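You operate a simulated robot arm through the tools that you are given. There is no shell and no other tool.

You run a simulated two-armed robot. Do the job below in one go: nothing can be reset, and whatever is moved stays where it is left.

## Task
The keg is charged too high: vent it and recharge it to the keg card's figure.
Fine: open the keg ring till nought, shut it, set the keg dial, then slide the inlet valve on; the valve ends vented. Where these are worked on the way, their far stop is far enough and under half their travel is too little: inlet valve, keg ring.

It is judged by the outcome, as a careful person would: the job done as asked, and still so three seconds after it is handed in. It fails if anything else is knocked over, pushed out of place, dropped, spilled or broken.

## Robot
Two 7-joint arms with two-finger grippers on one trunk that stands fixed in place. Base frame: the origin is at the foot of the trunk, x ahead of it, y to its left, z up. Units: mm, degrees, N and s.
The left shoulder is at [70, 139, 1130], the right one opposite. With the tool pointing down near the work surface each hand reaches from about 100 to 720 mm from the base axis, measured 20 degrees to its own side. Payload 3.43 kg a hand.
The TCP of each hand is the grasp point between the finger pads, 30 mm short of the fingertips. In the tool frame z runs along the fingers and y along their closing line. The gripper opens to 104 mm; its body begins 57 mm behind the TCP.
Orientation is that of the tool frame in the base frame, as [roll, pitch, yaw] about the fixed x, y, z axes, in that order (R = Rz(yaw) Ry(pitch) Rx(roll)). With the fingers straight down and closing along the base's y, the tool's x points along the base's -x, its y along +y and its z along -z.

## Interface
- The arms move only by the tool drive_tool. It takes "left_plan", "right_plan" or both (then of equal length, played together; a hand with none holds still); each is a list of rows, each an object (a shift or turn left out is 0, a gripper value left out holds the last) with "linear": the shift along the tool's x, y, z in units of 20 mm (1.0 is 20 mm), a list of three; "dr": the turn, a rotation vector about the tool's x, y, z in units of 8 degrees (1.0 is 8 degrees), a list of three; "hand": the opening, from 0 (shut) to 1 (fully open). In form: [{"linear": [dx, dy, dz], "dr": [ax, ay, az], "hand": hand}, ...]. A call has 1 to 20 rows; each row shifts and turns the commanded pose from where the row before left it, along the tool's axes as they then stand. A call with a number of a shift or a turn outside -1 to 1 is refused whole. Each row takes 0.2 s and may step no farther than 50 mm and 8.6 degrees from the row before; otherwise, or with a gripper value out of range, the whole call is refused. Where a pose cannot be reached the arm comes as near as it can. A force on the tool above 40 N (or 10 N above the force at the start of the call, whichever is more), or a blocked arm, ends the call early, and 0.2 s more pass. The fingers move at their own pace (about 45 mm/s each) and stop on an object; they squeeze with about 29 N. The grip force told is the motor's: it shows also when the fingers shut on nothing. Time passes only in rows, and 0.2 s behind the last, so rows that do not move let the fingers close. The reply holds the time, the measured pose of the TCP, the force on the tool along the base axes, the opening and the grip force, in the units named above and with some noise, with the torque about the TCP (base axes, N m) and any sound that the robot's microphone picked up, and new pictures: "views" is both (left out), scene, wrist or none (wrist: the cameras of the hands that moved).
- Cameras (640 x 400 px; columns grow to the right, rows downward): "scene" is now at [125.4, -38.2, 1346.1]; the picture's right is [-0.44, -0.90, 0.00], its down [-0.60, 0.29, -0.74] and it looks along [0.67, -0.33, -0.67] (base axes); focal length 312 px, centre (320, 200). "left" rides on the left gripper at [67, -18, -90] in its tool frame; the picture's right is [0.25, 0.97, 0.00], its down [-0.73, 0.19, -0.66] and it looks along [-0.64, 0.17, 0.75] (tool axes); focal length 218 px, centre (320, 200). "right" rides on the right gripper at [67, 18, -90] in its tool frame; the picture's right is [-0.25, 0.97, 0.00], its down [-0.73, -0.19, -0.66] and it looks along [-0.64, -0.17, 0.75] (tool axes); focal length 218 px, centre (320, 200).
- move_column(by): slides the trunk up (or, below 0, down) by that many mm; the arms and the scene camera ride with it, the base frame stays. It gives what a move gives, with no picture.
- turn_head(pan, tilt): turns the head with the scene camera to pan (to the left, within 86 degrees either way) and tilt (down, from -29 to 69), counted from straight ahead of the robot. It gives what a move gives, and a new picture of the scene camera.
- measure_at(camera, pixels): for up to 12 pixels [column, row] of the newest picture of that camera ("zoom" is the newest enlarged one), the place [x, y, z] in the base frame of the surface seen there, good to about 3 mm. It takes no simulated time.
- enlarge(camera, box): a new picture of the part [left, top, right, bottom] of that camera's present view, enlarged. It takes no simulated time.
- close_job(): hands the job in; it is judged then, once.

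Open the grippers and draw the arms clear of the work before you hand the job in, unless the task says otherwise.

The tools are called after "Request:" as name(argument=value, ...) on one line, values as JSON. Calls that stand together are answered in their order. drive_tool: Moves the arms, as the interface text tells. Its arguments: {"type":"object","properties":{"left_plan":{"type":"array","items":{"type":"object","properties":{"linear":{"type":"array","items":{"type":"number"}},"dr":{"type":"array","items":{"type":"number"}},"hand":{"type":"number"}}}},"right_plan":{"type":"array","items":{"type":"object","properties":{"linear":{"type":"array","items":{"type":"number"}},"dr":{"type":"array","items":{"type":"number"}},"hand":{"type":"number"}}}},"views":{"type":"string","enum":["both","scene","wrist","none"]}},"required":[]} The other tools are called the same way: move_column (by) moves the trunk up or down; turn_head (pan, tilt) turns the head that bears the scene camera; measure_at (camera, pixels) gives the place of the surface under pixels of a picture; enlarge (camera, box) takes an enlarged picture of a part of a camera's view; close_job () hands the job in.

At the start:

```text
time: 0.0
left_tcp_pos: [513.7, -25.4, 1134.6]
left_tool_rot: [180.0, 0.0, -180.0]
left_force: [-0.2, 1.0, 0.3]
left_wrist_torque: [-0.02, 0.05, -0.01]
left_width: 103.9
left_gripper_force: 0.2
right_tcp_pos: [407.2, -391.4, 1048.1]
right_tool_rot: [180.0, 0.1, -179.9]
right_force: [0.6, 0.5, 0.3]
right_wrist_torque: [-0.01, 0.02, -0.02]
right_width: 103.7
right_gripper_force: 0.0
trunk travel left (down, up): [-625.0, 315.0]
head pan, tilt (commanded): [-26.0, 42.0]
```

scene: 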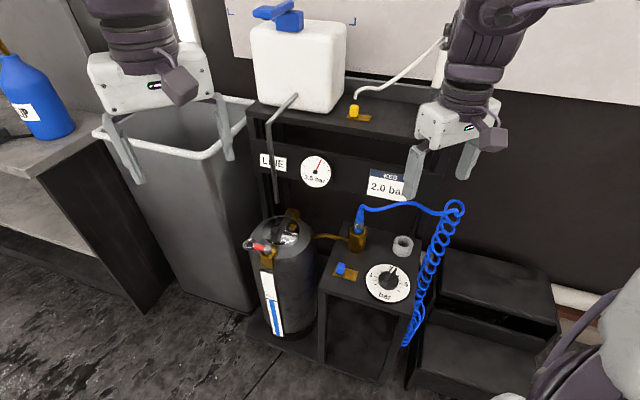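
right: 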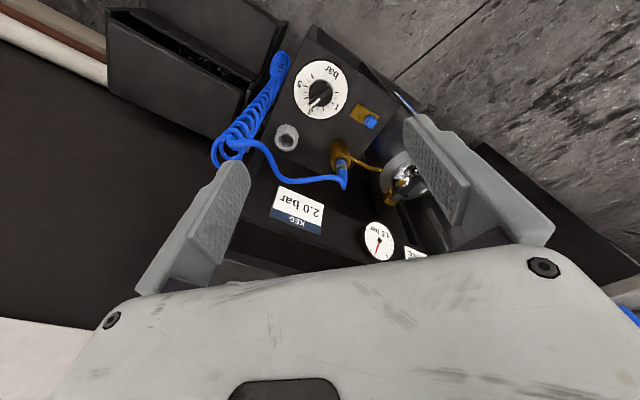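
left: 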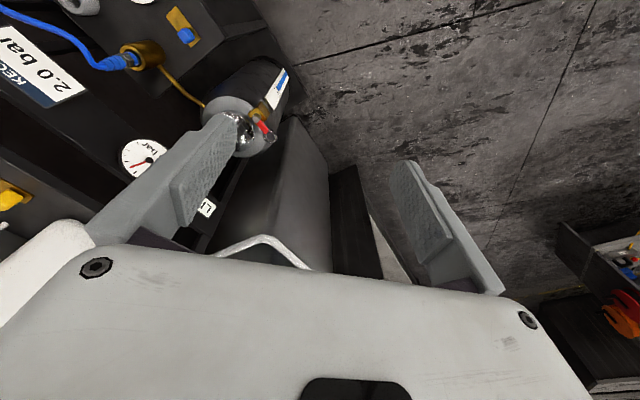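

The scene shows the keg at about (290,270), a stand with a dial (388,283), a blue slide valve (340,270), and the KEG card (387,187). I enlarge those parts before moving anything.

Request:
enlarge(camera="scene", box=[230, 190, 430, 340])

Request:
enlarge(camera="scene", box=[230, 80, 430, 220])

Request:
enlarge(camera="right", box=[260, 40, 460, 260])

Request:
measure_at(camera="scene", pixels=[[388, 283], [340, 268], [346, 273], [390, 266], [403, 246], [358, 235], [260, 248], [290, 235], [315, 171], [387, 190], [330, 285], [368, 270]])

```text
2.67 times, centred on (330, 265) of scene
```

zoom: 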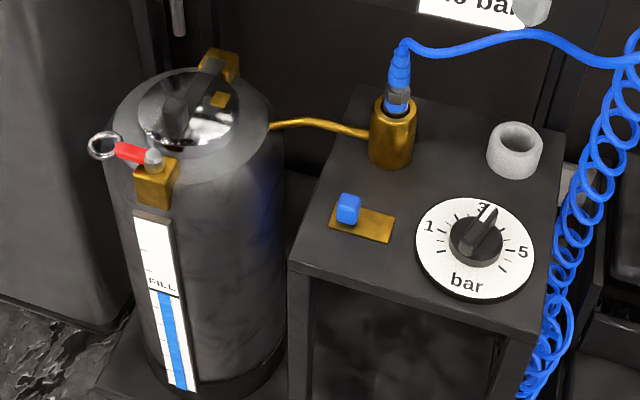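

```text
2.86 times, centred on (330, 150) of scene
```

zoom: 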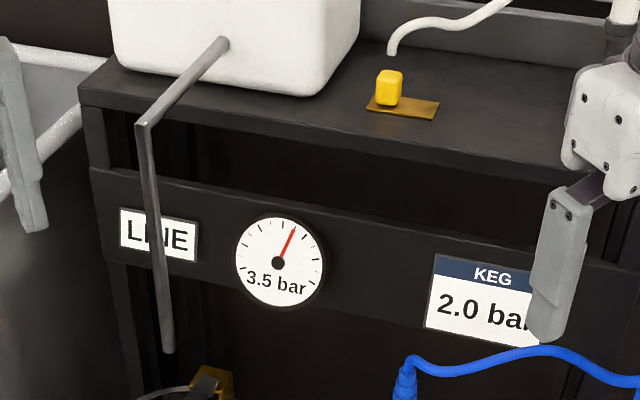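

```text
1.82 times, centred on (360, 150) of right
```

zoom: 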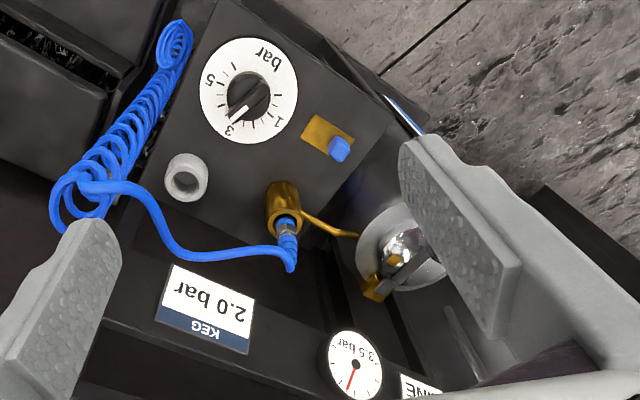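

```text
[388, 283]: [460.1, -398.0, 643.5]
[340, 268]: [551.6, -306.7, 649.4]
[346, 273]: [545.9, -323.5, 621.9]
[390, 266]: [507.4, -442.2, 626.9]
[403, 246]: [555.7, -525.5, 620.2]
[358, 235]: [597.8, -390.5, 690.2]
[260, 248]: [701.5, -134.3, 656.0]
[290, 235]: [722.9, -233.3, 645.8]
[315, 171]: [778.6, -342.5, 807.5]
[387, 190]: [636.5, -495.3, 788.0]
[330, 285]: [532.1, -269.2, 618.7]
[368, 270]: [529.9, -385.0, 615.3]
```

The LINE gauge shows 3.5 bar, the card says 2.0 bar, and the keg dial pointer sits near 3. I enlarge further to see the ring, the slider and the dial scale.

Request:
enlarge(camera="scene", box=[240, 200, 320, 260])

Request:
measure_at(camera="zoom", pixels=[[100, 340], [60, 345], [130, 345], [180, 370], [210, 365], [210, 440], [330, 200], [300, 270]])

Request:
enlarge(camera="scene", box=[325, 230, 425, 310])

```text
6.67 times, centred on (280, 230) of scene
```

zoom: 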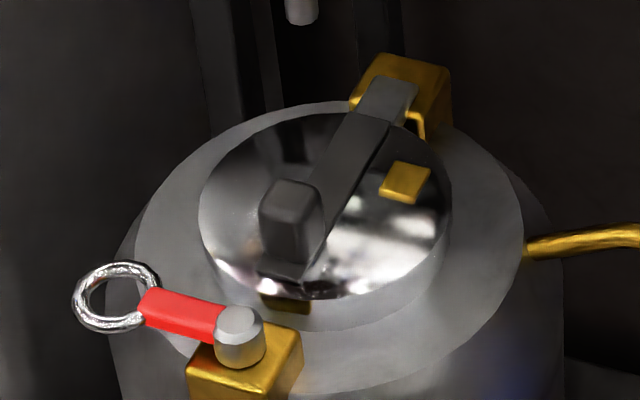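

```text
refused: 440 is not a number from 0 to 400
```

```text
5.00 times, centred on (375, 270) of scene
```

zoom: 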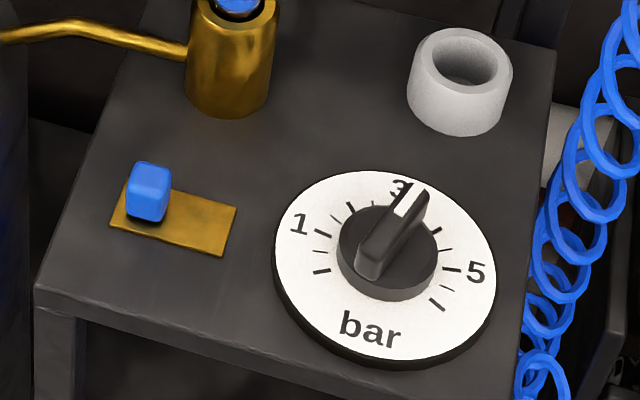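

The keg ring is a red lever with a steel ring on a post set in a brass block, and the dial is a bar-knob. I measure the dial's points now, then re-enlarge the keg and measure the ring.

Request:
measure_at(camera="zoom", pixels=[[275, 270], [385, 350], [495, 265], [390, 175], [425, 195], [362, 262], [340, 250], [148, 168], [150, 205], [115, 220], [230, 210], [223, 252]])

Request:
measure_at(camera="zoom", pixels=[[322, 271], [322, 233], [350, 208], [402, 190], [453, 269], [437, 304], [436, 230], [228, 90], [460, 60], [460, 120], [60, 280], [510, 360]])

Request:
enlarge(camera="scene", box=[240, 200, 320, 260])

Request:
measure_at(camera="zoom", pixels=[[84, 295], [115, 268], [150, 275], [112, 328], [155, 308], [200, 320], [240, 320], [240, 355], [270, 360], [200, 375], [290, 230], [400, 90]])

```text
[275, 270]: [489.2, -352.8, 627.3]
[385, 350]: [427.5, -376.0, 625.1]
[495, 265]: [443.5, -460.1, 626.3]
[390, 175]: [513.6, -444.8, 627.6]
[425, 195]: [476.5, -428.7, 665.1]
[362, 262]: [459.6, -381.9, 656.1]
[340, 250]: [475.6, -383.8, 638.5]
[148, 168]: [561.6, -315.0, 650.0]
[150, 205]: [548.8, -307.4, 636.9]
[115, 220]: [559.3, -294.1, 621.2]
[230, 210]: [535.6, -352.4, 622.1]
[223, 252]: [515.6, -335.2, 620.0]
```

```text
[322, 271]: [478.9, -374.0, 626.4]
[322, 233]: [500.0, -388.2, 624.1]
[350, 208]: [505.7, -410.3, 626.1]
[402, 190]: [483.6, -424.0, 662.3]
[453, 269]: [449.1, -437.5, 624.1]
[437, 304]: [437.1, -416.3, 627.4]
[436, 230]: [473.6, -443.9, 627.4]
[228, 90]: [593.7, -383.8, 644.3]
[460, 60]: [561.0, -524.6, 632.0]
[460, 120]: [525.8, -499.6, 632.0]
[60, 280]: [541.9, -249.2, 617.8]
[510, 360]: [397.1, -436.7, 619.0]
```

```text
6.67 times, centred on (280, 230) of scene
```

zoom: 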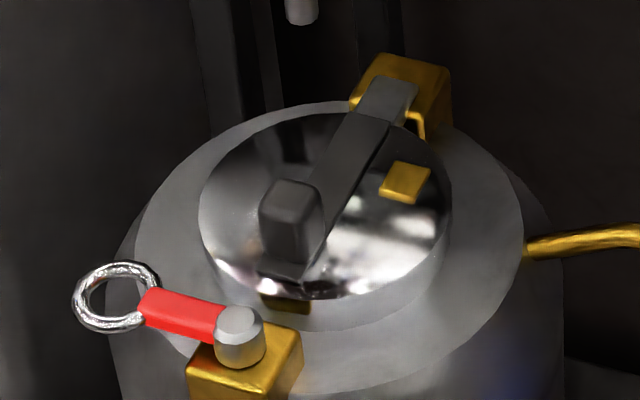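

```text
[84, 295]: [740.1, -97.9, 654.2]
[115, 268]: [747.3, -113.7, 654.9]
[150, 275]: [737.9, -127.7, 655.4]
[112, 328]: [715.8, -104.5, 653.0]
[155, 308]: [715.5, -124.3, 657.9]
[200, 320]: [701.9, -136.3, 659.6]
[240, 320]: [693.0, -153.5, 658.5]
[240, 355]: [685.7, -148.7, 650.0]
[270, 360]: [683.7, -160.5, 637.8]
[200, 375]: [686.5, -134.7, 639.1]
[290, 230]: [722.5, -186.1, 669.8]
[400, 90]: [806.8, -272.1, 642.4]
```

The dial ticks work out at about 40° per bar around a centre near (470,-407), and the ring lever runs from its post at (690,-153) to the ring at (730,-108). I measure the surroundings (bin rim, shelf, spout, hose, card) for clearance, and read the dial from the right wrist camera.

Request:
measure_at(camera="scene", pixels=[[100, 135], [205, 155], [245, 100], [275, 200], [295, 97], [262, 160], [255, 110], [345, 80], [300, 107], [372, 190], [440, 215], [360, 212]])

Request:
enlarge(camera="right", box=[270, 50, 390, 125])

Request:
measure_at(camera="right", pixels=[[291, 90], [348, 88], [320, 60], [321, 118], [319, 89], [310, 103], [327, 84], [365, 118], [371, 122], [287, 137], [405, 180], [300, 195]])

```text
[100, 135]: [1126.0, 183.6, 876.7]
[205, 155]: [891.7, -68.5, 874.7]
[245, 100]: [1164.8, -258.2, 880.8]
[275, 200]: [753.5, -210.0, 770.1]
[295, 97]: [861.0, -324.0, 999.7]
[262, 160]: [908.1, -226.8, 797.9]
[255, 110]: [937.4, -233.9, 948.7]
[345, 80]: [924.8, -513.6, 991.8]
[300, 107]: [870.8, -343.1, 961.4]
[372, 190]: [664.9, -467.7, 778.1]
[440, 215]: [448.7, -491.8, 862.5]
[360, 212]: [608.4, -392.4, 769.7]
```

```text
5.33 times, centred on (330, 88) of right
```

zoom: 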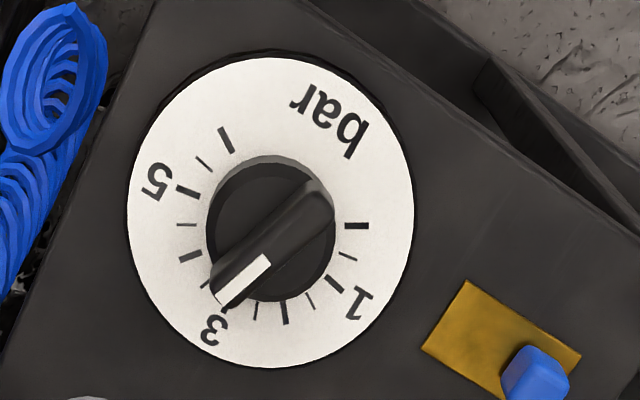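

```text
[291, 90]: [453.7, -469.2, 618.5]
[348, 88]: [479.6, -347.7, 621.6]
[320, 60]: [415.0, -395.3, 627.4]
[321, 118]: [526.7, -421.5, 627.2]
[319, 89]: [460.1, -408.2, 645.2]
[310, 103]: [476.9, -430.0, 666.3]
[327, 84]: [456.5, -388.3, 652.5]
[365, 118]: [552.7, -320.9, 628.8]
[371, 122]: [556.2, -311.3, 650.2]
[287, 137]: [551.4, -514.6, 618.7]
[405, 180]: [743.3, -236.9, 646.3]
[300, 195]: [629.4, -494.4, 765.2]
```

The pointer sits between the 3 tick and the next one, and the bin rim, spout and rack leave room around the ring. I look at the ring and keg from the left wrist camera, and at the rack and inlet fitting from the right one.

Request:
enlarge(camera="left", box=[200, 60, 310, 165])

Request:
enlarge(camera="right", box=[340, 90, 440, 220])

Request:
enlarge(camera="scene", box=[240, 80, 330, 260])

```text
3.81 times, centred on (255, 112) of left
```

zoom: 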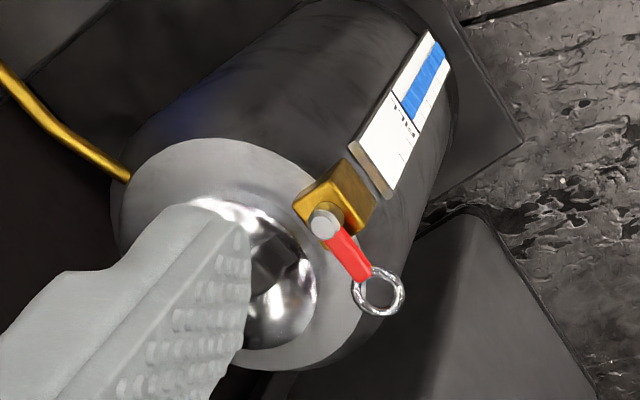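

```text
3.08 times, centred on (390, 155) of right
```

zoom: 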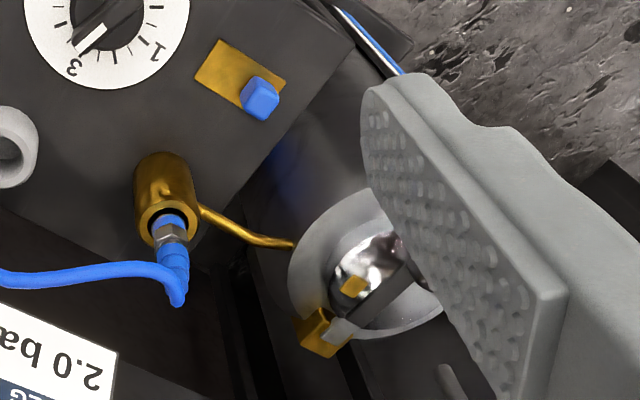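

```text
2.22 times, centred on (285, 170) of scene
```

zoom: 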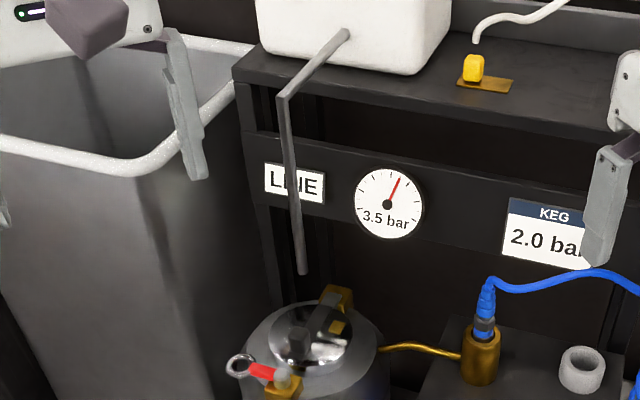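

The lever looks free to swing on its post, and the gauge reads 3.5. I first draw the left arm aside and bring the right hand toward the keg, yawed 45° to line up with the rack.

Request:
drive_tool(left_plan=[{"linear": [0.5, 1, 0]}, {"linear": [0.5, 1, 0]}, {"linear": [0.5, 1, 0]}, {"linear": [0.5, 1, 0]}, {"linear": [0.5, 1, 0]}, {"linear": [0.5, 1, 0]}, {"linear": [0.5, 1, 0]}, {"linear": [0.5, 1, 0]}, {"linear": [0.5, 1, 0]}, {"linear": [0.5, 1, 0]}, {}, {}, {}, {}, {}, {}, {}, {}, {}, {}], right_plan=[{"linear": [-0.76, 0.93, 0.17]}, {"linear": [-0.76, 0.93, 0.17]}, {"linear": [-0.76, 0.93, 0.17]}, {"linear": [-0.76, 0.93, 0.17]}, {"linear": [-0.76, 0.93, 0.17]}, {"linear": [-0.76, 0.93, 0.17]}, {"linear": [-0.76, 0.93, 0.17]}, {"linear": [-0.76, 0.93, 0.17]}, {"linear": [-0.76, 0.93, 0.17]}, {"linear": [-0.76, 0.93, 0.17]}, {"linear": [-0.76, 0.93, 0.17]}, {"linear": [-0.76, 0.93, 0.17]}, {"linear": [-0.76, 0.93, 0.17]}, {"linear": [-0.76, 0.93, 0.17]}, {"dr": [0, 0, 0.9375]}, {"dr": [0, 0, 0.9375]}, {"dr": [0, 0, 0.9375]}, {"dr": [0, 0, 0.9375]}, {"dr": [0, 0, 0.9375]}, {"dr": [0, 0, 0.9375]}], views="both")

```text
time: 4.2
left_tcp_pos: [385.2, 136.1, 1122.6]
left_tool_rot: [-180.0, 0.0, -179.8]
left_force: [0.2, -0.6, 0.4]
left_wrist_torque: [0.02, 0.02, -0.01]
left_width: 103.8
left_gripper_force: 0.1
left hand out of reach, approached as far as the arm can: row 6, 7, 8, 9, 10
right_tcp_pos: [552.7, -254.7, 961.2]
right_tool_rot: [179.4, -0.3, 146.6]
right_force: [0.6, 0.4, -0.1]
right_wrist_torque: [-0.01, -0.01, 0.0]
right_width: 103.6
right_gripper_force: 0.0
right hand out of reach, approached as far as the arm can: row 9, 10, 11, 12, 13, 14, 18, 19, 20
trunk travel left (down, up): [-625.0, 315.0]
head pan, tilt (commanded): [-26.0, 42.0]
```

scene: 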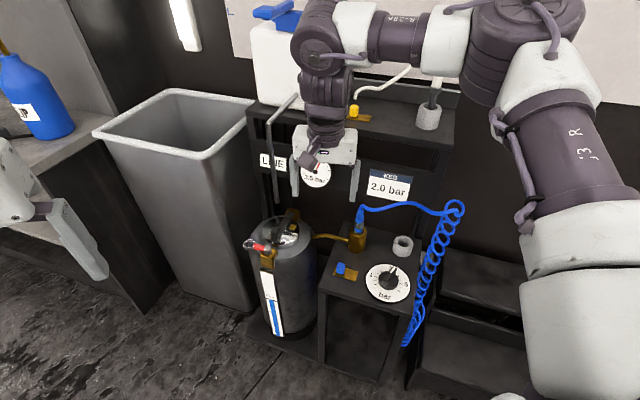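
right: 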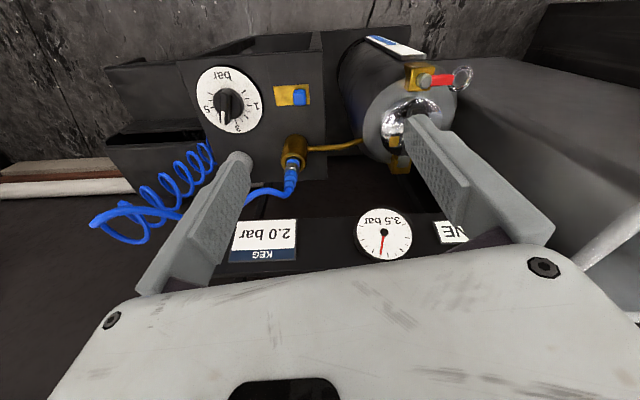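
left: 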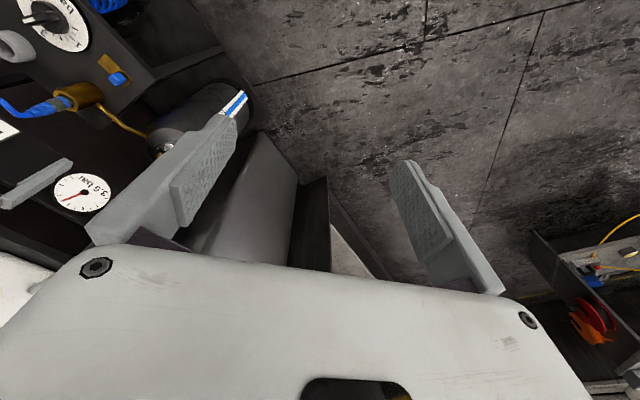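

Both arms hit their reach limit at this height (right hand stopped at (553,-255,961)), so the trunk has to come down. I check the left bench and nearby surfaces for clearance first.

Request:
measure_at(camera="scene", pixels=[[60, 165], [100, 145], [20, 160], [150, 250], [100, 275], [60, 208], [300, 190], [355, 190], [430, 115], [355, 112], [275, 195], [268, 118]])

Request:
enlarge(camera="right", box=[330, 20, 490, 180])

```text
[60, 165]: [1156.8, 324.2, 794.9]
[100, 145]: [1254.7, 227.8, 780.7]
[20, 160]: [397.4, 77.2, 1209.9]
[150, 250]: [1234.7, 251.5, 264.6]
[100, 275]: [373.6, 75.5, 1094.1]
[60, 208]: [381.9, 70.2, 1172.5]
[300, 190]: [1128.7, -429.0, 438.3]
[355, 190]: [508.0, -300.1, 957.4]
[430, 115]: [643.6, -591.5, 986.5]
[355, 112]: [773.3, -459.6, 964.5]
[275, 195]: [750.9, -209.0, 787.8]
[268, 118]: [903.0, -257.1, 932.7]
```

```text
2.50 times, centred on (410, 100) of right
```

zoom: 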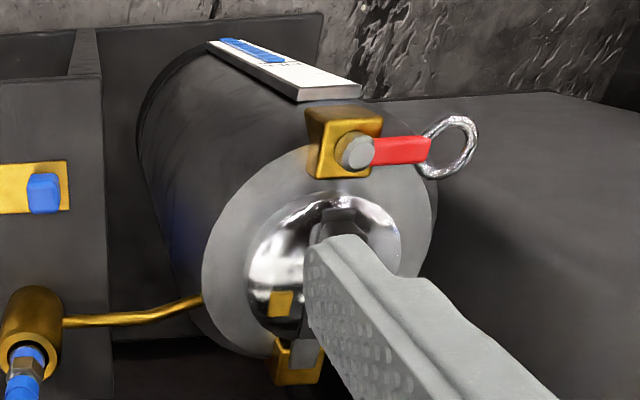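

The bench is far (x>1150) and the space under the hands is open, so I lower the trunk 200 mm.

Request:
move_column(by=-200)

```text
time: 6.4
left_tcp_pos: [384.8, 137.8, 921.0]
left_tool_rot: [-180.0, 0.0, -179.9]
left_force: [-1.1, -0.1, -0.7]
left_wrist_torque: [0.01, 0.0, 0.02]
left_width: 104.1
left_gripper_force: 0.1
right_tcp_pos: [552.6, -254.9, 763.1]
right_tool_rot: [179.5, -0.3, 146.7]
right_force: [-0.1, 0.2, -0.5]
right_wrist_torque: [0.0, -0.02, -0.06]
right_width: 103.9
right_gripper_force: 0.1
trunk travel left (down, up): [-425.0, 515.0]
head pan, tilt (commanded): [-26.0, 42.0]
```

With the trunk down the right hand is at (553,-255,763). I move it toward a point above the ring post and trim the yaw to 135°.

Request:
drive_tool(right_plan=[{"linear": [-0.26, 0.9475, 0]}, {"linear": [-0.26, 0.9475, 0]}, {"linear": [-0.26, 0.9475, 0]}, {"linear": [-0.26, 0.9475, 0]}, {"linear": [-0.26, 0.9475, 0]}, {"linear": [-0.26, 0.9475, 0]}, {"linear": [-0.26, 0.9475, 0]}, {"linear": [-0.26, 0.9475, 0]}, {"dr": [0, 0, 0.73]}, {"dr": [0, 0, 0.73]}], views="both")

```text
time: 8.6
left_tcp_pos: [385.4, 137.3, 921.8]
left_tool_rot: [-179.9, 0.0, -179.7]
left_force: [-0.2, 0.8, -0.2]
left_wrist_torque: [-0.02, 0.02, 0.01]
left_width: 103.9
left_gripper_force: 0.0
right_tcp_pos: [577.9, -294.6, 765.8]
right_tool_rot: [179.2, -0.5, 135.1]
right_force: [0.6, 0.0, 0.0]
right_wrist_torque: [0.03, 0.01, 0.0]
right_width: 103.9
right_gripper_force: 0.1
right hand out of reach, approached as far as the arm can: row 1, 2, 3, 4, 5, 6, 7, 8, 9, 10
trunk travel left (down, up): [-425.0, 515.0]
head pan, tilt (commanded): [-26.0, 42.0]
```

scene: 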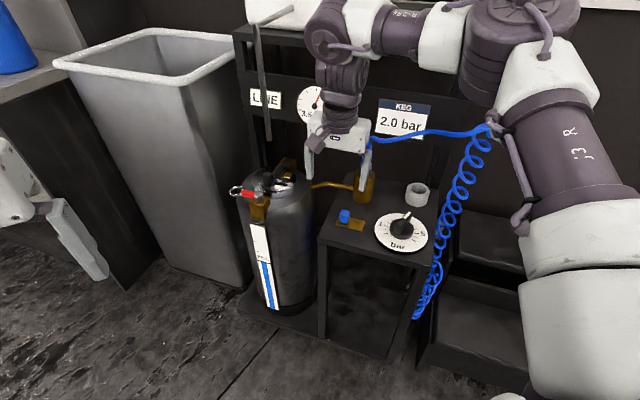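
right: 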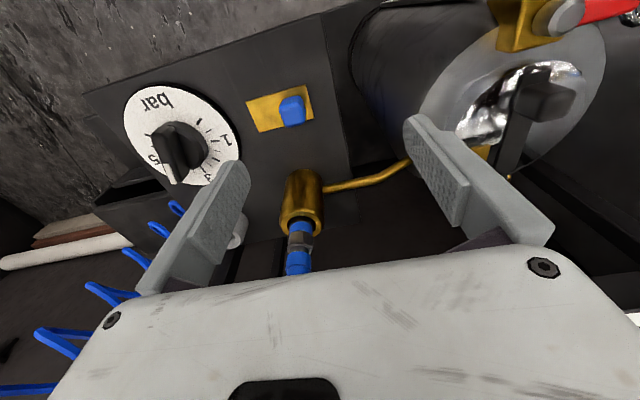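

The arm says out of reach and slid to (578,-295) rather than toward the target. I send one still row to learn whether the commanded pose is kept or taken from the measured pose.

Request:
drive_tool(right_plan=[{}], views="none")

```text
time: 9.0
left_tcp_pos: [384.5, 137.0, 922.7]
left_tool_rot: [180.0, 0.1, -179.8]
left_force: [-0.4, -0.2, 0.2]
left_wrist_torque: [-0.01, 0.0, -0.05]
left_width: 104.4
left_gripper_force: 0.1
right_tcp_pos: [579.0, -294.5, 765.1]
right_tool_rot: [179.2, -0.5, 135.2]
right_force: [-0.1, 0.8, -0.7]
right_wrist_torque: [0.01, 0.04, -0.01]
right_width: 104.1
right_gripper_force: 0.0
trunk travel left (down, up): [-425.0, 515.0]
head pan, tilt (commanded): [-26.0, 42.0]
```

The commanded pose restarts from the measured one each call, so this is a joint-limit corner rather than distance. I measure points along the right arm to understand its elbow and wrist layout.

Request:
turn_head(pan=-26, tilt=25)

```text
time: 9.8
left_tcp_pos: [384.4, 137.4, 923.2]
left_tool_rot: [-180.0, 0.0, -179.7]
left_force: [0.8, -0.4, -0.3]
left_wrist_torque: [0.01, 0.0, 0.01]
left_width: 104.0
left_gripper_force: 0.0
right_tcp_pos: [577.4, -294.0, 764.7]
right_tool_rot: [179.4, -0.5, 135.2]
right_force: [0.3, -0.3, 0.6]
right_wrist_torque: [0.03, 0.02, 0.0]
right_width: 103.9
right_gripper_force: 0.0
trunk travel left (down, up): [-425.0, 515.0]
head pan, tilt (commanded): [-26.0, 25.0]
```

scene: 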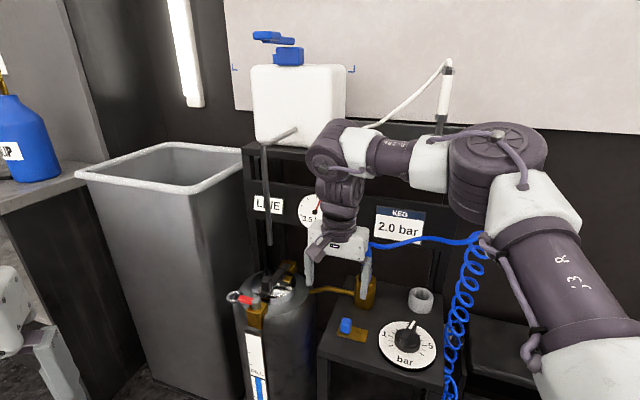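

Request:
measure_at(camera="scene", pixels=[[500, 145], [470, 190], [430, 165], [395, 155], [355, 145], [325, 150], [340, 200], [320, 240], [520, 205], [570, 280], [600, 370], [345, 240]])

```text
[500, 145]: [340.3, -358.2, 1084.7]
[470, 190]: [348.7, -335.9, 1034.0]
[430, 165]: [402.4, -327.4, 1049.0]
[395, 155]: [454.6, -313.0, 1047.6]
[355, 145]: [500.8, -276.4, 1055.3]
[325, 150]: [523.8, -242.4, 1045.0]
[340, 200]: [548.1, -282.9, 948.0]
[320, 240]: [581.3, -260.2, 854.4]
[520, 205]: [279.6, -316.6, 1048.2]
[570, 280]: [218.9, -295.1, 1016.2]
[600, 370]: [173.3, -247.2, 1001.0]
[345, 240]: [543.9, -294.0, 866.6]
```

The upper arm runs to an elbow near (365,-365,1050) and the wrist sits 265 mm above the TCP, so the yaw toward 135° was winding the wrist the wrong way. I back off toward the robot, yaw the other way (to about -160°), then tilt the fingers forward 35° to gain reach.

Request:
drive_tool(right_plan=[{"linear": [1, 0, 0]}, {"linear": [1, 0, 0]}, {"linear": [1, 0, 0]}, {"dr": [0, 0, -1]}, {"dr": [0, 0, -1]}, {"dr": [0, 0, -1]}, {"dr": [0, 0, -1]}, {"dr": [0, 0, -1]}, {"dr": [0, 0, -1]}, {"dr": [0, 0, -1]}, {"dr": [0, 0, -1]}, {"dr": [0, -0.9, 0]}, {"dr": [0, -0.9, 0]}, {"dr": [0, -0.9, 0]}, {"dr": [0, -0.9, 0]}, {"dr": [0, -0.9, 0]}], views="both")

```text
time: 13.2
left_tcp_pos: [384.3, 136.3, 920.8]
left_tool_rot: [-179.9, 0.1, -179.9]
left_force: [0.3, 0.6, 0.0]
left_wrist_torque: [0.02, -0.05, 0.0]
left_width: 103.8
left_gripper_force: 0.0
right_tcp_pos: [577.9, -295.7, 764.1]
right_tool_rot: [179.2, 36.5, -161.5]
right_force: [0.1, 0.6, 0.3]
right_wrist_torque: [-0.01, 0.0, -0.02]
right_width: 104.0
right_gripper_force: 0.0
right hand out of reach, approached as far as the arm can: row 1, 2, 3
trunk travel left (down, up): [-425.0, 515.0]
head pan, tilt (commanded): [-26.0, 25.0]
```

scene: 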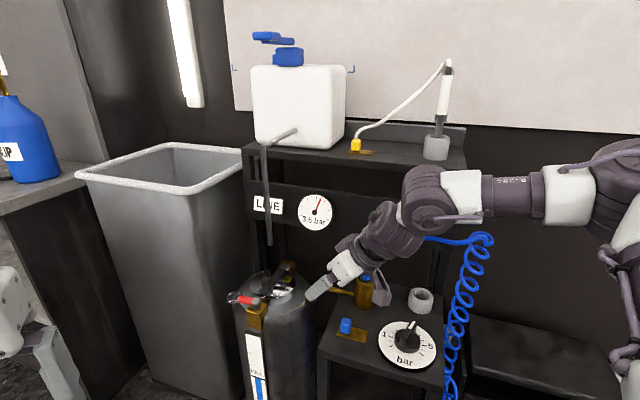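
right: 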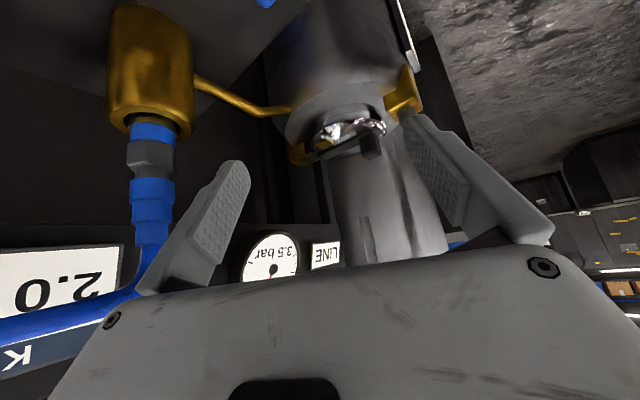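

The yaw and tilt now work (heading about 18°, tilt 36°), and the right finger is 45 mm from the hose connector. I slide left first, away from the hose, then forward toward the ring at safe height.

Request:
drive_tool(right_plan=[{"linear": [0, 1, 0]}, {"linear": [0, 1, 0]}, {"linear": [0, 1, 0]}, {"linear": [0, 1, 0]}, {"linear": [0, 1, 0]}, {"linear": [0, 1, 0]}, {"linear": [0, 1, 0]}, {"linear": [-0.9, 0, 0.7]}, {"linear": [-0.9, 0, 0.7]}, {"linear": [-0.9, 0, 0.7]}, {"linear": [-0.9, 0, 0.7]}], views="both")

Request:
turn_head(pan=-18, tilt=38)

```text
time: 15.6
left_tcp_pos: [385.5, 135.5, 921.7]
left_tool_rot: [180.0, 0.1, -179.8]
left_force: [0.1, -0.1, 0.4]
left_wrist_torque: [0.02, 0.02, -0.03]
left_width: 103.9
left_gripper_force: 0.2
right_tcp_pos: [618.1, -135.1, 762.0]
right_tool_rot: [179.0, 36.3, -161.4]
right_force: [-0.2, 0.0, 0.1]
right_wrist_torque: [0.03, -0.01, 0.05]
right_width: 103.9
right_gripper_force: 0.1
trunk travel left (down, up): [-425.0, 515.0]
head pan, tilt (commanded): [-26.0, 25.0]
```

scene: 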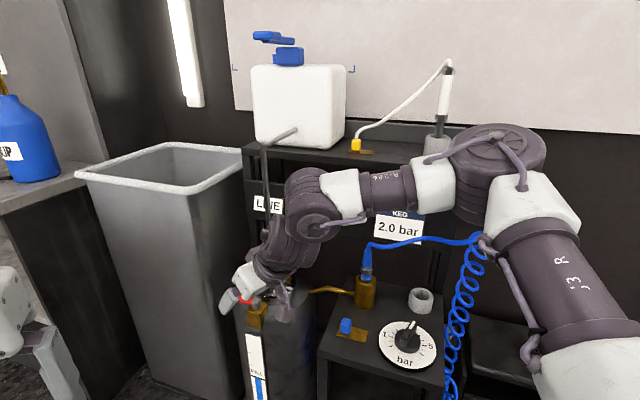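
right: 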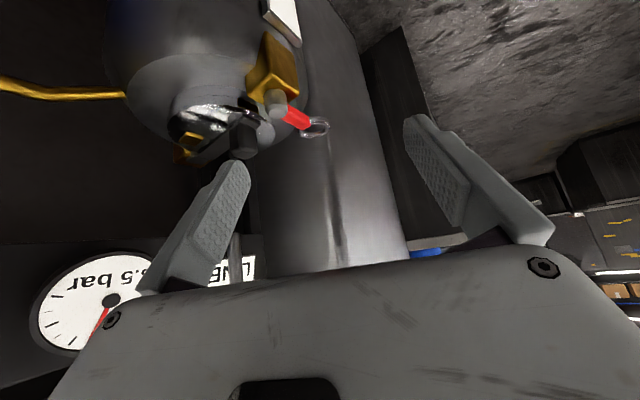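

```text
time: 16.3
left_tcp_pos: [385.0, 136.2, 922.3]
left_tool_rot: [-179.9, 0.0, -179.8]
left_force: [0.4, 0.4, -0.2]
left_wrist_torque: [-0.01, -0.01, -0.04]
left_width: 103.7
left_gripper_force: 0.1
right_tcp_pos: [617.7, -135.0, 762.9]
right_tool_rot: [179.1, 36.4, -161.4]
right_force: [0.1, 0.3, -0.4]
right_wrist_torque: [-0.03, 0.0, 0.01]
right_width: 104.0
right_gripper_force: 0.0
trunk travel left (down, up): [-425.0, 515.0]
head pan, tilt (commanded): [-18.0, 38.0]
```

scene: 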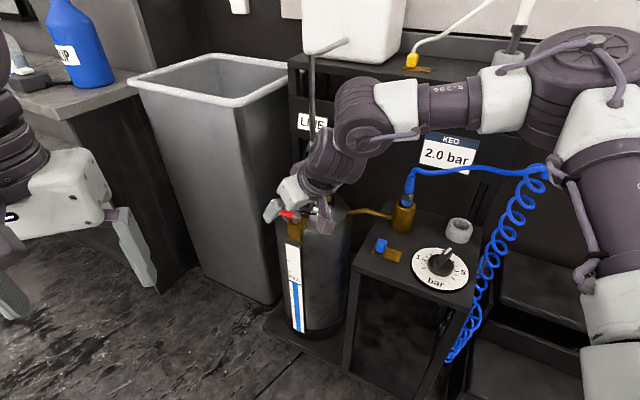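

The right wrist camera now sees the lever at (290,113) and ring at (317,127). I enlarge and measure them for precise geometry.

Request:
enlarge(camera="right", box=[150, 20, 350, 170])

Request:
measure_at(camera="right", pixels=[[276, 97], [290, 112], [300, 119], [317, 120], [329, 127], [317, 137], [306, 128], [270, 75], [240, 130], [262, 135], [200, 110], [240, 75]])

```text
2.67 times, centred on (250, 95) of right
```

zoom: 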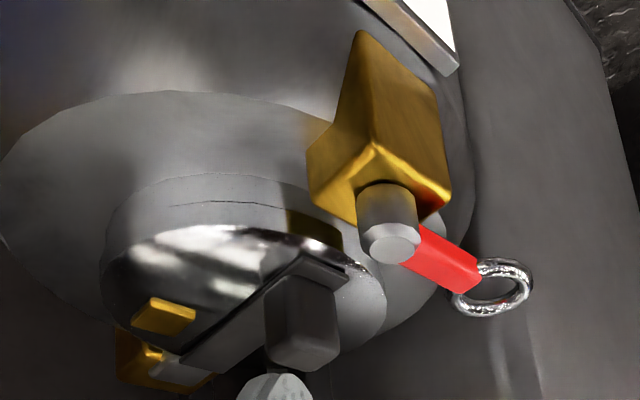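

```text
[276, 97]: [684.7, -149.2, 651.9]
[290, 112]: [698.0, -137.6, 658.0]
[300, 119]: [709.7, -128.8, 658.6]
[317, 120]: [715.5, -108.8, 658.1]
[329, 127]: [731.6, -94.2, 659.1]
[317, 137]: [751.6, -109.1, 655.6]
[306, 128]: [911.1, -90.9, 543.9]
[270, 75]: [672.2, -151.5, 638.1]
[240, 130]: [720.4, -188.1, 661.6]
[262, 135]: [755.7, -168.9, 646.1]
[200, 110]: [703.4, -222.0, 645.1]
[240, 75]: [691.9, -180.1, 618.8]
```

The lever is level at z≈657 with the ring centred near (732,-112), standing well above the keg shoulder. I measure the lid and shoulder from this view so a pusher can go in on the keg side without touching them.

Request:
measure_at(camera="zoom", pixels=[[383, 290], [362, 255], [240, 225], [120, 260], [240, 195], [270, 140], [60, 170], [20, 220], [425, 295], [435, 220], [390, 250], [325, 365]])

Request:
enlarge(camera="scene", box=[260, 180, 360, 250])

```text
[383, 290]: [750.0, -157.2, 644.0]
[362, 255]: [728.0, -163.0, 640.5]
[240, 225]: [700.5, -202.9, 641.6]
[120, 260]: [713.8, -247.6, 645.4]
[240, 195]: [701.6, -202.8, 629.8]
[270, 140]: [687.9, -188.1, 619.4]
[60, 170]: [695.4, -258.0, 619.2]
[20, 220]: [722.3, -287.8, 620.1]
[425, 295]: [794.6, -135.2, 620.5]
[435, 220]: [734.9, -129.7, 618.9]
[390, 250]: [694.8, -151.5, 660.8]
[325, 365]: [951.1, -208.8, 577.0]
```

```text
5.71 times, centred on (310, 215) of scene
```

zoom: 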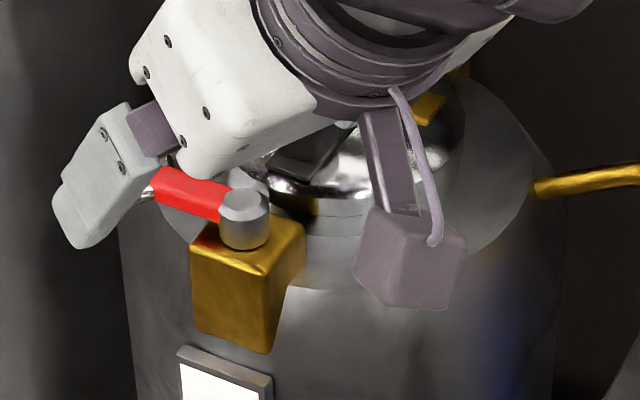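

The shoulder is at z≈619 and the lid rim (radius 52 about (751,-209)) tops at 645, so an open right finger fits on the keg side of the lever. I bring it above (747,-139) first and check with pictures.

Request:
drive_tool(right_plan=[{"linear": [-0.58, 0.13, 0.963], "hand": 1}, {"linear": [-0.58, 0.13, 0.963]}, {"linear": [-0.58, 0.13, 0.963]}, {"linear": [-0.58, 0.13, 0.963]}, {"linear": [-0.58, 0.13, 0.963]}], views="both")

Request:
enlarge(camera="scene", box=[250, 160, 370, 250])

Request:
enlarge(camera="right", box=[120, 0, 340, 200])

```text
time: 17.5
left_tcp_pos: [385.6, 136.1, 920.5]
left_tool_rot: [-180.0, 0.0, -179.8]
left_force: [-1.1, 0.5, 0.4]
left_wrist_torque: [-0.02, 0.0, -0.01]
left_width: 104.0
left_gripper_force: 0.0
right_tcp_pos: [648.6, -160.2, 750.7]
right_tool_rot: [179.1, 36.4, -161.6]
right_force: [-0.7, -0.6, 0.7]
right_wrist_torque: [0.03, 0.0, 0.0]
right_width: 103.9
right_gripper_force: 0.1
right hand out of reach, approached as far as the arm can: row 1, 2, 3, 4, 5
trunk travel left (down, up): [-425.0, 515.0]
head pan, tilt (commanded): [-18.0, 38.0]
```

scene: 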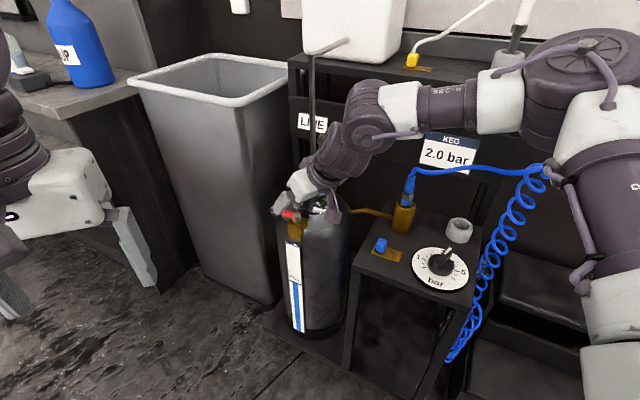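
right: 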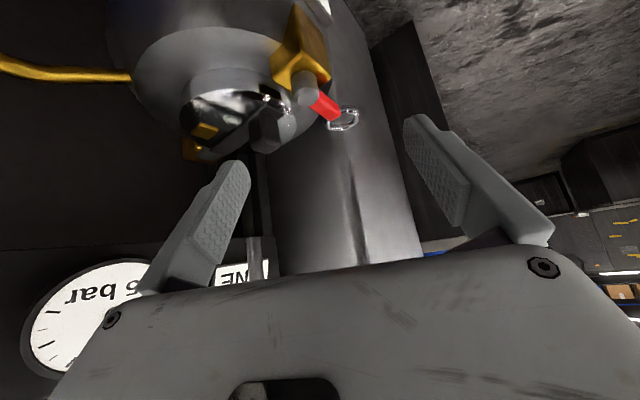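

```text
4.44 times, centred on (310, 205) of scene
```

zoom: 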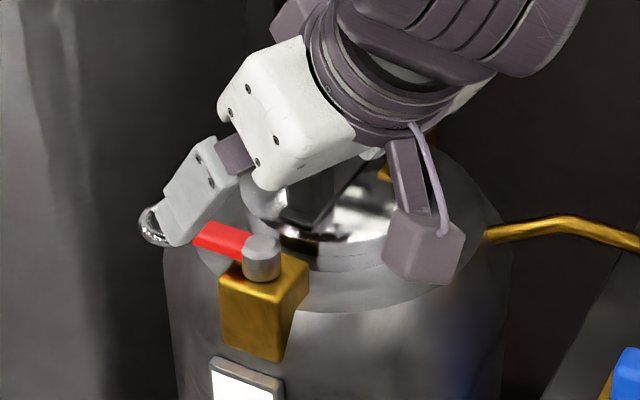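

```text
2.00 times, centred on (230, 100) of right
```

zoom: 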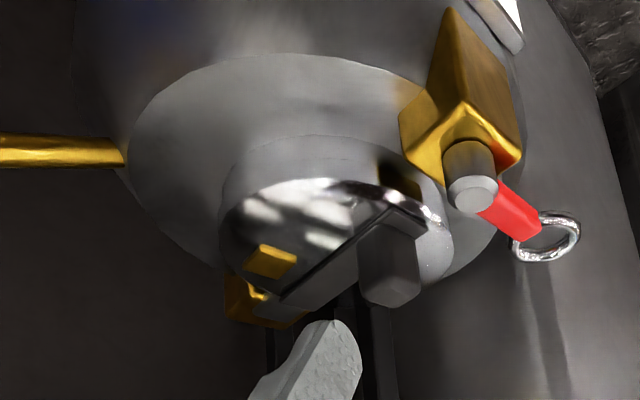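

The right hand again stalls at (649,-160,751), so its elbow posture is limiting. I measure arm points to work out which way it is blocked.

Request:
measure_at(camera="scene", pixels=[[585, 45], [560, 75], [505, 100], [440, 105], [395, 110], [360, 115], [365, 140], [330, 160], [600, 120], [600, 230], [30, 150], [50, 195]])

Request:
turn_head(pan=10, tilt=20)

```text
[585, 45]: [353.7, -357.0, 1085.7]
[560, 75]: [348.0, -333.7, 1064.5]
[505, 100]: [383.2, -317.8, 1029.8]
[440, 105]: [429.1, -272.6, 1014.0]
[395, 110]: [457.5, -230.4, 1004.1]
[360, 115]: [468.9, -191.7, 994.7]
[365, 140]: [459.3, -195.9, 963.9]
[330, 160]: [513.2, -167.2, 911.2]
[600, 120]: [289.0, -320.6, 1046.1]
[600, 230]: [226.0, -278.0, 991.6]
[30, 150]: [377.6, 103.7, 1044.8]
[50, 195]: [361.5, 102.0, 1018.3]
```

```text
time: 18.4
left_tcp_pos: [384.7, 136.0, 922.5]
left_tool_rot: [179.9, 0.0, -179.8]
left_force: [0.3, -0.7, -0.4]
left_wrist_torque: [0.01, 0.02, -0.04]
left_width: 104.1
left_gripper_force: 0.2
right_tcp_pos: [648.4, -159.6, 751.3]
right_tool_rot: [179.2, 36.3, -161.6]
right_force: [-1.1, 0.4, -0.1]
right_wrist_torque: [-0.03, 0.0, -0.01]
right_width: 103.7
right_gripper_force: 0.1
trunk travel left (down, up): [-425.0, 515.0]
head pan, tilt (commanded): [10.0, 20.0]
```

scene: 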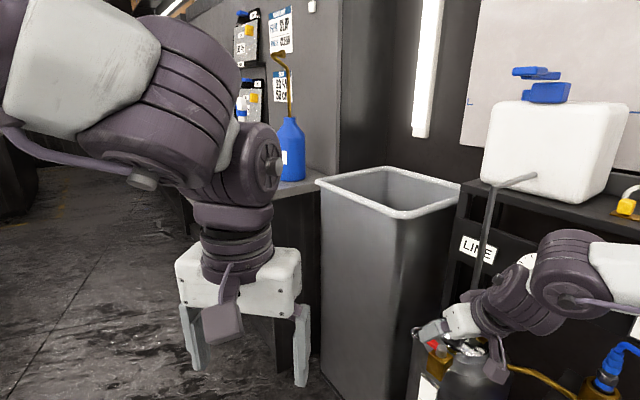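

The right elbow stays fixed near (370,-360,1050) while the hand just pivots around it. I measure the left arm's posture for comparison, since the left hand began nearer the keg's bearing.

Request:
measure_at(camera="scene", pixels=[[60, 60], [130, 75], [200, 70], [190, 140], [255, 165], [235, 215], [240, 270], [590, 265], [550, 270], [500, 300], [90, 145], [20, 100]])

Request:
turn_head(pan=60, tilt=10)

Request:
turn_head(pan=-60, tilt=15)

```text
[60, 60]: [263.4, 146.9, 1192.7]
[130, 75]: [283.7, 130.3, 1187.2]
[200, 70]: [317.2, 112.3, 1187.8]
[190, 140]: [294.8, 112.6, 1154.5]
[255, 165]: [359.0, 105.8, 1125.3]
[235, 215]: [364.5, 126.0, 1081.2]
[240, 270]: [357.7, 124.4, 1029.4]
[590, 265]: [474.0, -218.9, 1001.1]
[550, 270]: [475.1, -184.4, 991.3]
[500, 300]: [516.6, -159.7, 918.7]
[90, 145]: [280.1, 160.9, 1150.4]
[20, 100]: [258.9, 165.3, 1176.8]
```

```text
time: 19.6
left_tcp_pos: [384.6, 136.6, 922.0]
left_tool_rot: [180.0, 0.1, -179.8]
left_force: [0.3, -0.4, 0.3]
left_wrist_torque: [-0.01, 0.01, 0.0]
left_width: 103.8
left_gripper_force: 0.1
right_tcp_pos: [648.1, -160.2, 751.8]
right_tool_rot: [179.3, 36.3, -161.4]
right_force: [0.4, 0.3, -0.2]
right_wrist_torque: [-0.02, 0.03, 0.0]
right_width: 104.1
right_gripper_force: 0.1
trunk travel left (down, up): [-425.0, 515.0]
head pan, tilt (commanded): [60.0, 10.0]
```

scene: 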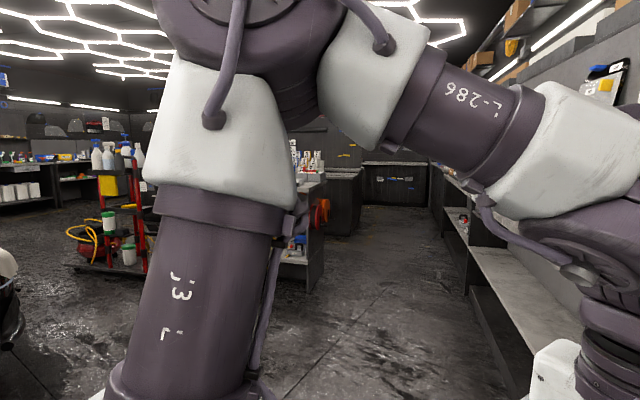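

```text
time: 21.6
left_tcp_pos: [384.8, 136.5, 922.6]
left_tool_rot: [-180.0, 0.0, -179.8]
left_force: [-0.4, -1.0, -0.6]
left_wrist_torque: [0.0, 0.06, 0.03]
left_width: 104.1
left_gripper_force: 0.0
right_tcp_pos: [647.4, -159.4, 751.1]
right_tool_rot: [179.2, 36.4, -161.4]
right_force: [0.3, 0.2, -0.5]
right_wrist_torque: [0.01, -0.01, -0.04]
right_width: 103.7
right_gripper_force: 0.1
trunk travel left (down, up): [-425.0, 515.0]
head pan, tilt (commanded): [-60.0, 15.0]
```

scene: 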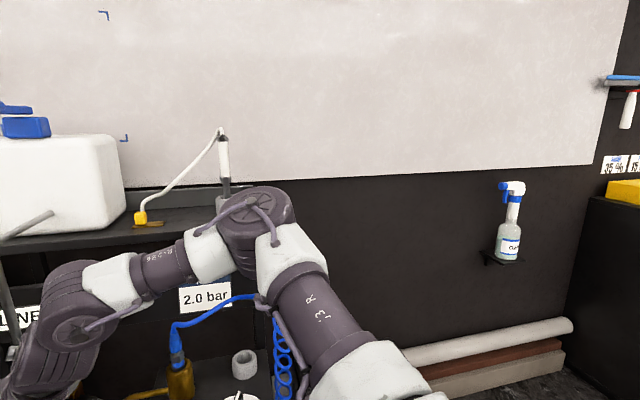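

Both shoulders are fine; it is the wrist heading (18°) that fights the forearm's bearing (about 50°). I turn the right hand's heading further left by about 22° to match the forearm, then nudge left and see if the limit clears.

Request:
drive_tool(right_plan=[{"dr": [-0.4, 0, -0.54]}, {"dr": [-0.4, 0, -0.54]}, {"dr": [-0.4, 0, -0.54]}, {"dr": [-0.4, 0, -0.54]}, {"linear": [0, 1, 0]}, {"linear": [0, 1, 0]}], views="none")

Request:
turn_head(pan=-18, tilt=32)

```text
time: 23.0
left_tcp_pos: [384.4, 137.2, 921.5]
left_tool_rot: [-180.0, 0.0, -179.8]
left_force: [0.1, -0.2, 0.0]
left_wrist_torque: [0.0, 0.02, -0.02]
left_width: 104.2
left_gripper_force: 0.0
right_tcp_pos: [619.6, -128.6, 750.9]
right_tool_rot: [179.2, 36.6, -139.9]
right_force: [0.6, 0.4, -0.5]
right_wrist_torque: [-0.03, 0.0, 0.02]
right_width: 104.1
right_gripper_force: 0.1
trunk travel left (down, up): [-425.0, 515.0]
head pan, tilt (commanded): [-60.0, 15.0]
```

```text
time: 24.1
left_tcp_pos: [384.0, 136.2, 921.2]
left_tool_rot: [-180.0, 0.0, -179.8]
left_force: [0.4, 1.0, -0.2]
left_wrist_torque: [-0.02, 0.02, 0.01]
left_width: 104.0
left_gripper_force: 0.1
right_tcp_pos: [621.9, -129.2, 751.5]
right_tool_rot: [179.2, 36.6, -140.0]
right_force: [0.5, 1.0, -0.1]
right_wrist_torque: [0.0, 0.0, 0.0]
right_width: 103.9
right_gripper_force: 0.0
trunk travel left (down, up): [-425.0, 515.0]
head pan, tilt (commanded): [-18.0, 32.0]
```

scene: 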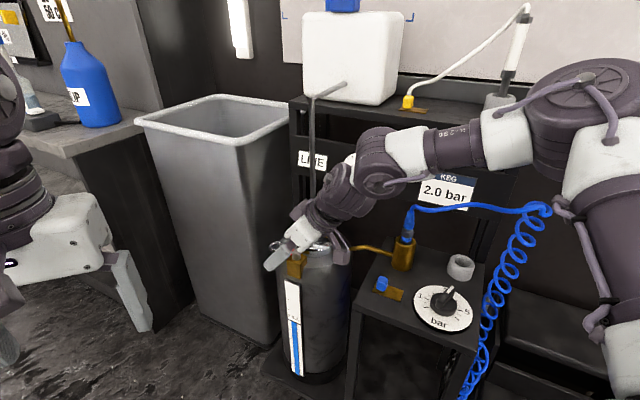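

The limit cleared: the hand is at (622,-129,751) with heading 40°. I move so the open right finger's tip comes above (748,-139), still 30 mm over the lever.

Request:
drive_tool(right_plan=[{"linear": [-0.36, -0.31, 0.73]}, {"linear": [-0.36, -0.31, 0.73]}, {"linear": [-0.36, -0.31, 0.73]}, {"linear": [-0.36, -0.31, 0.73]}, {"linear": [-0.36, -0.31, 0.73]}], views="both")

Request:
enlarge(camera="scene", box=[250, 190, 370, 280])

Request:
enlarge(camera="right", box=[120, 0, 340, 200])

```text
time: 25.3
left_tcp_pos: [384.3, 136.8, 922.1]
left_tool_rot: [-180.0, 0.0, -179.8]
left_force: [-0.1, -0.4, -0.1]
left_wrist_torque: [0.0, -0.01, 0.01]
left_width: 103.8
left_gripper_force: 0.0
right_tcp_pos: [653.9, -146.8, 738.1]
right_tool_rot: [179.2, 36.6, -140.0]
right_force: [-0.2, -0.6, -0.8]
right_wrist_torque: [-0.02, 0.01, 0.0]
right_width: 103.9
right_gripper_force: 0.0
right hand out of reach, approached as far as the arm can: row 2, 3, 4, 5
trunk travel left (down, up): [-425.0, 515.0]
head pan, tilt (commanded): [-18.0, 32.0]
```

scene: 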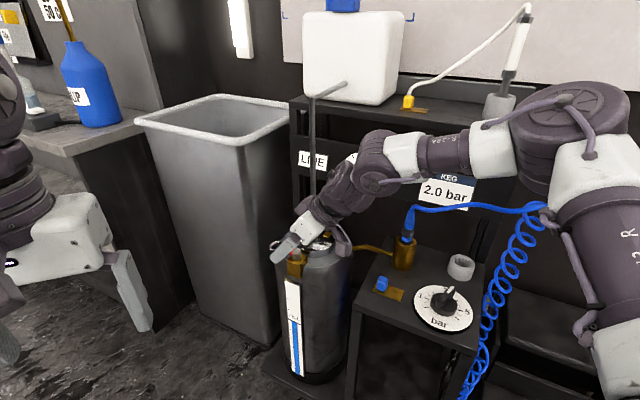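
right: 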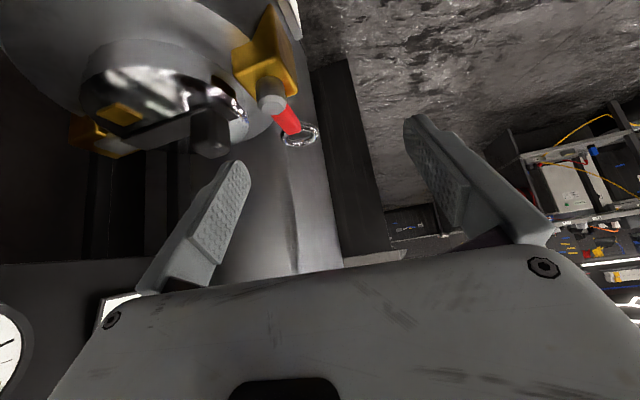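

```text
4.44 times, centred on (310, 235) of scene
```

zoom: 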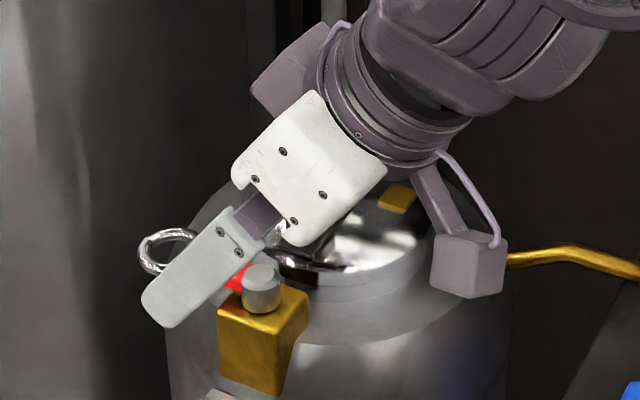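

```text
2.00 times, centred on (230, 100) of right
```

zoom: 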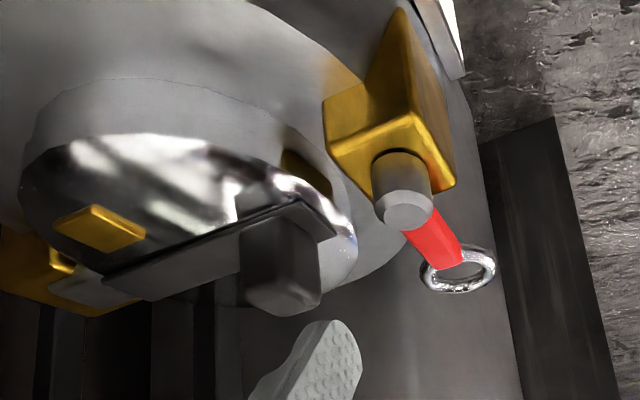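

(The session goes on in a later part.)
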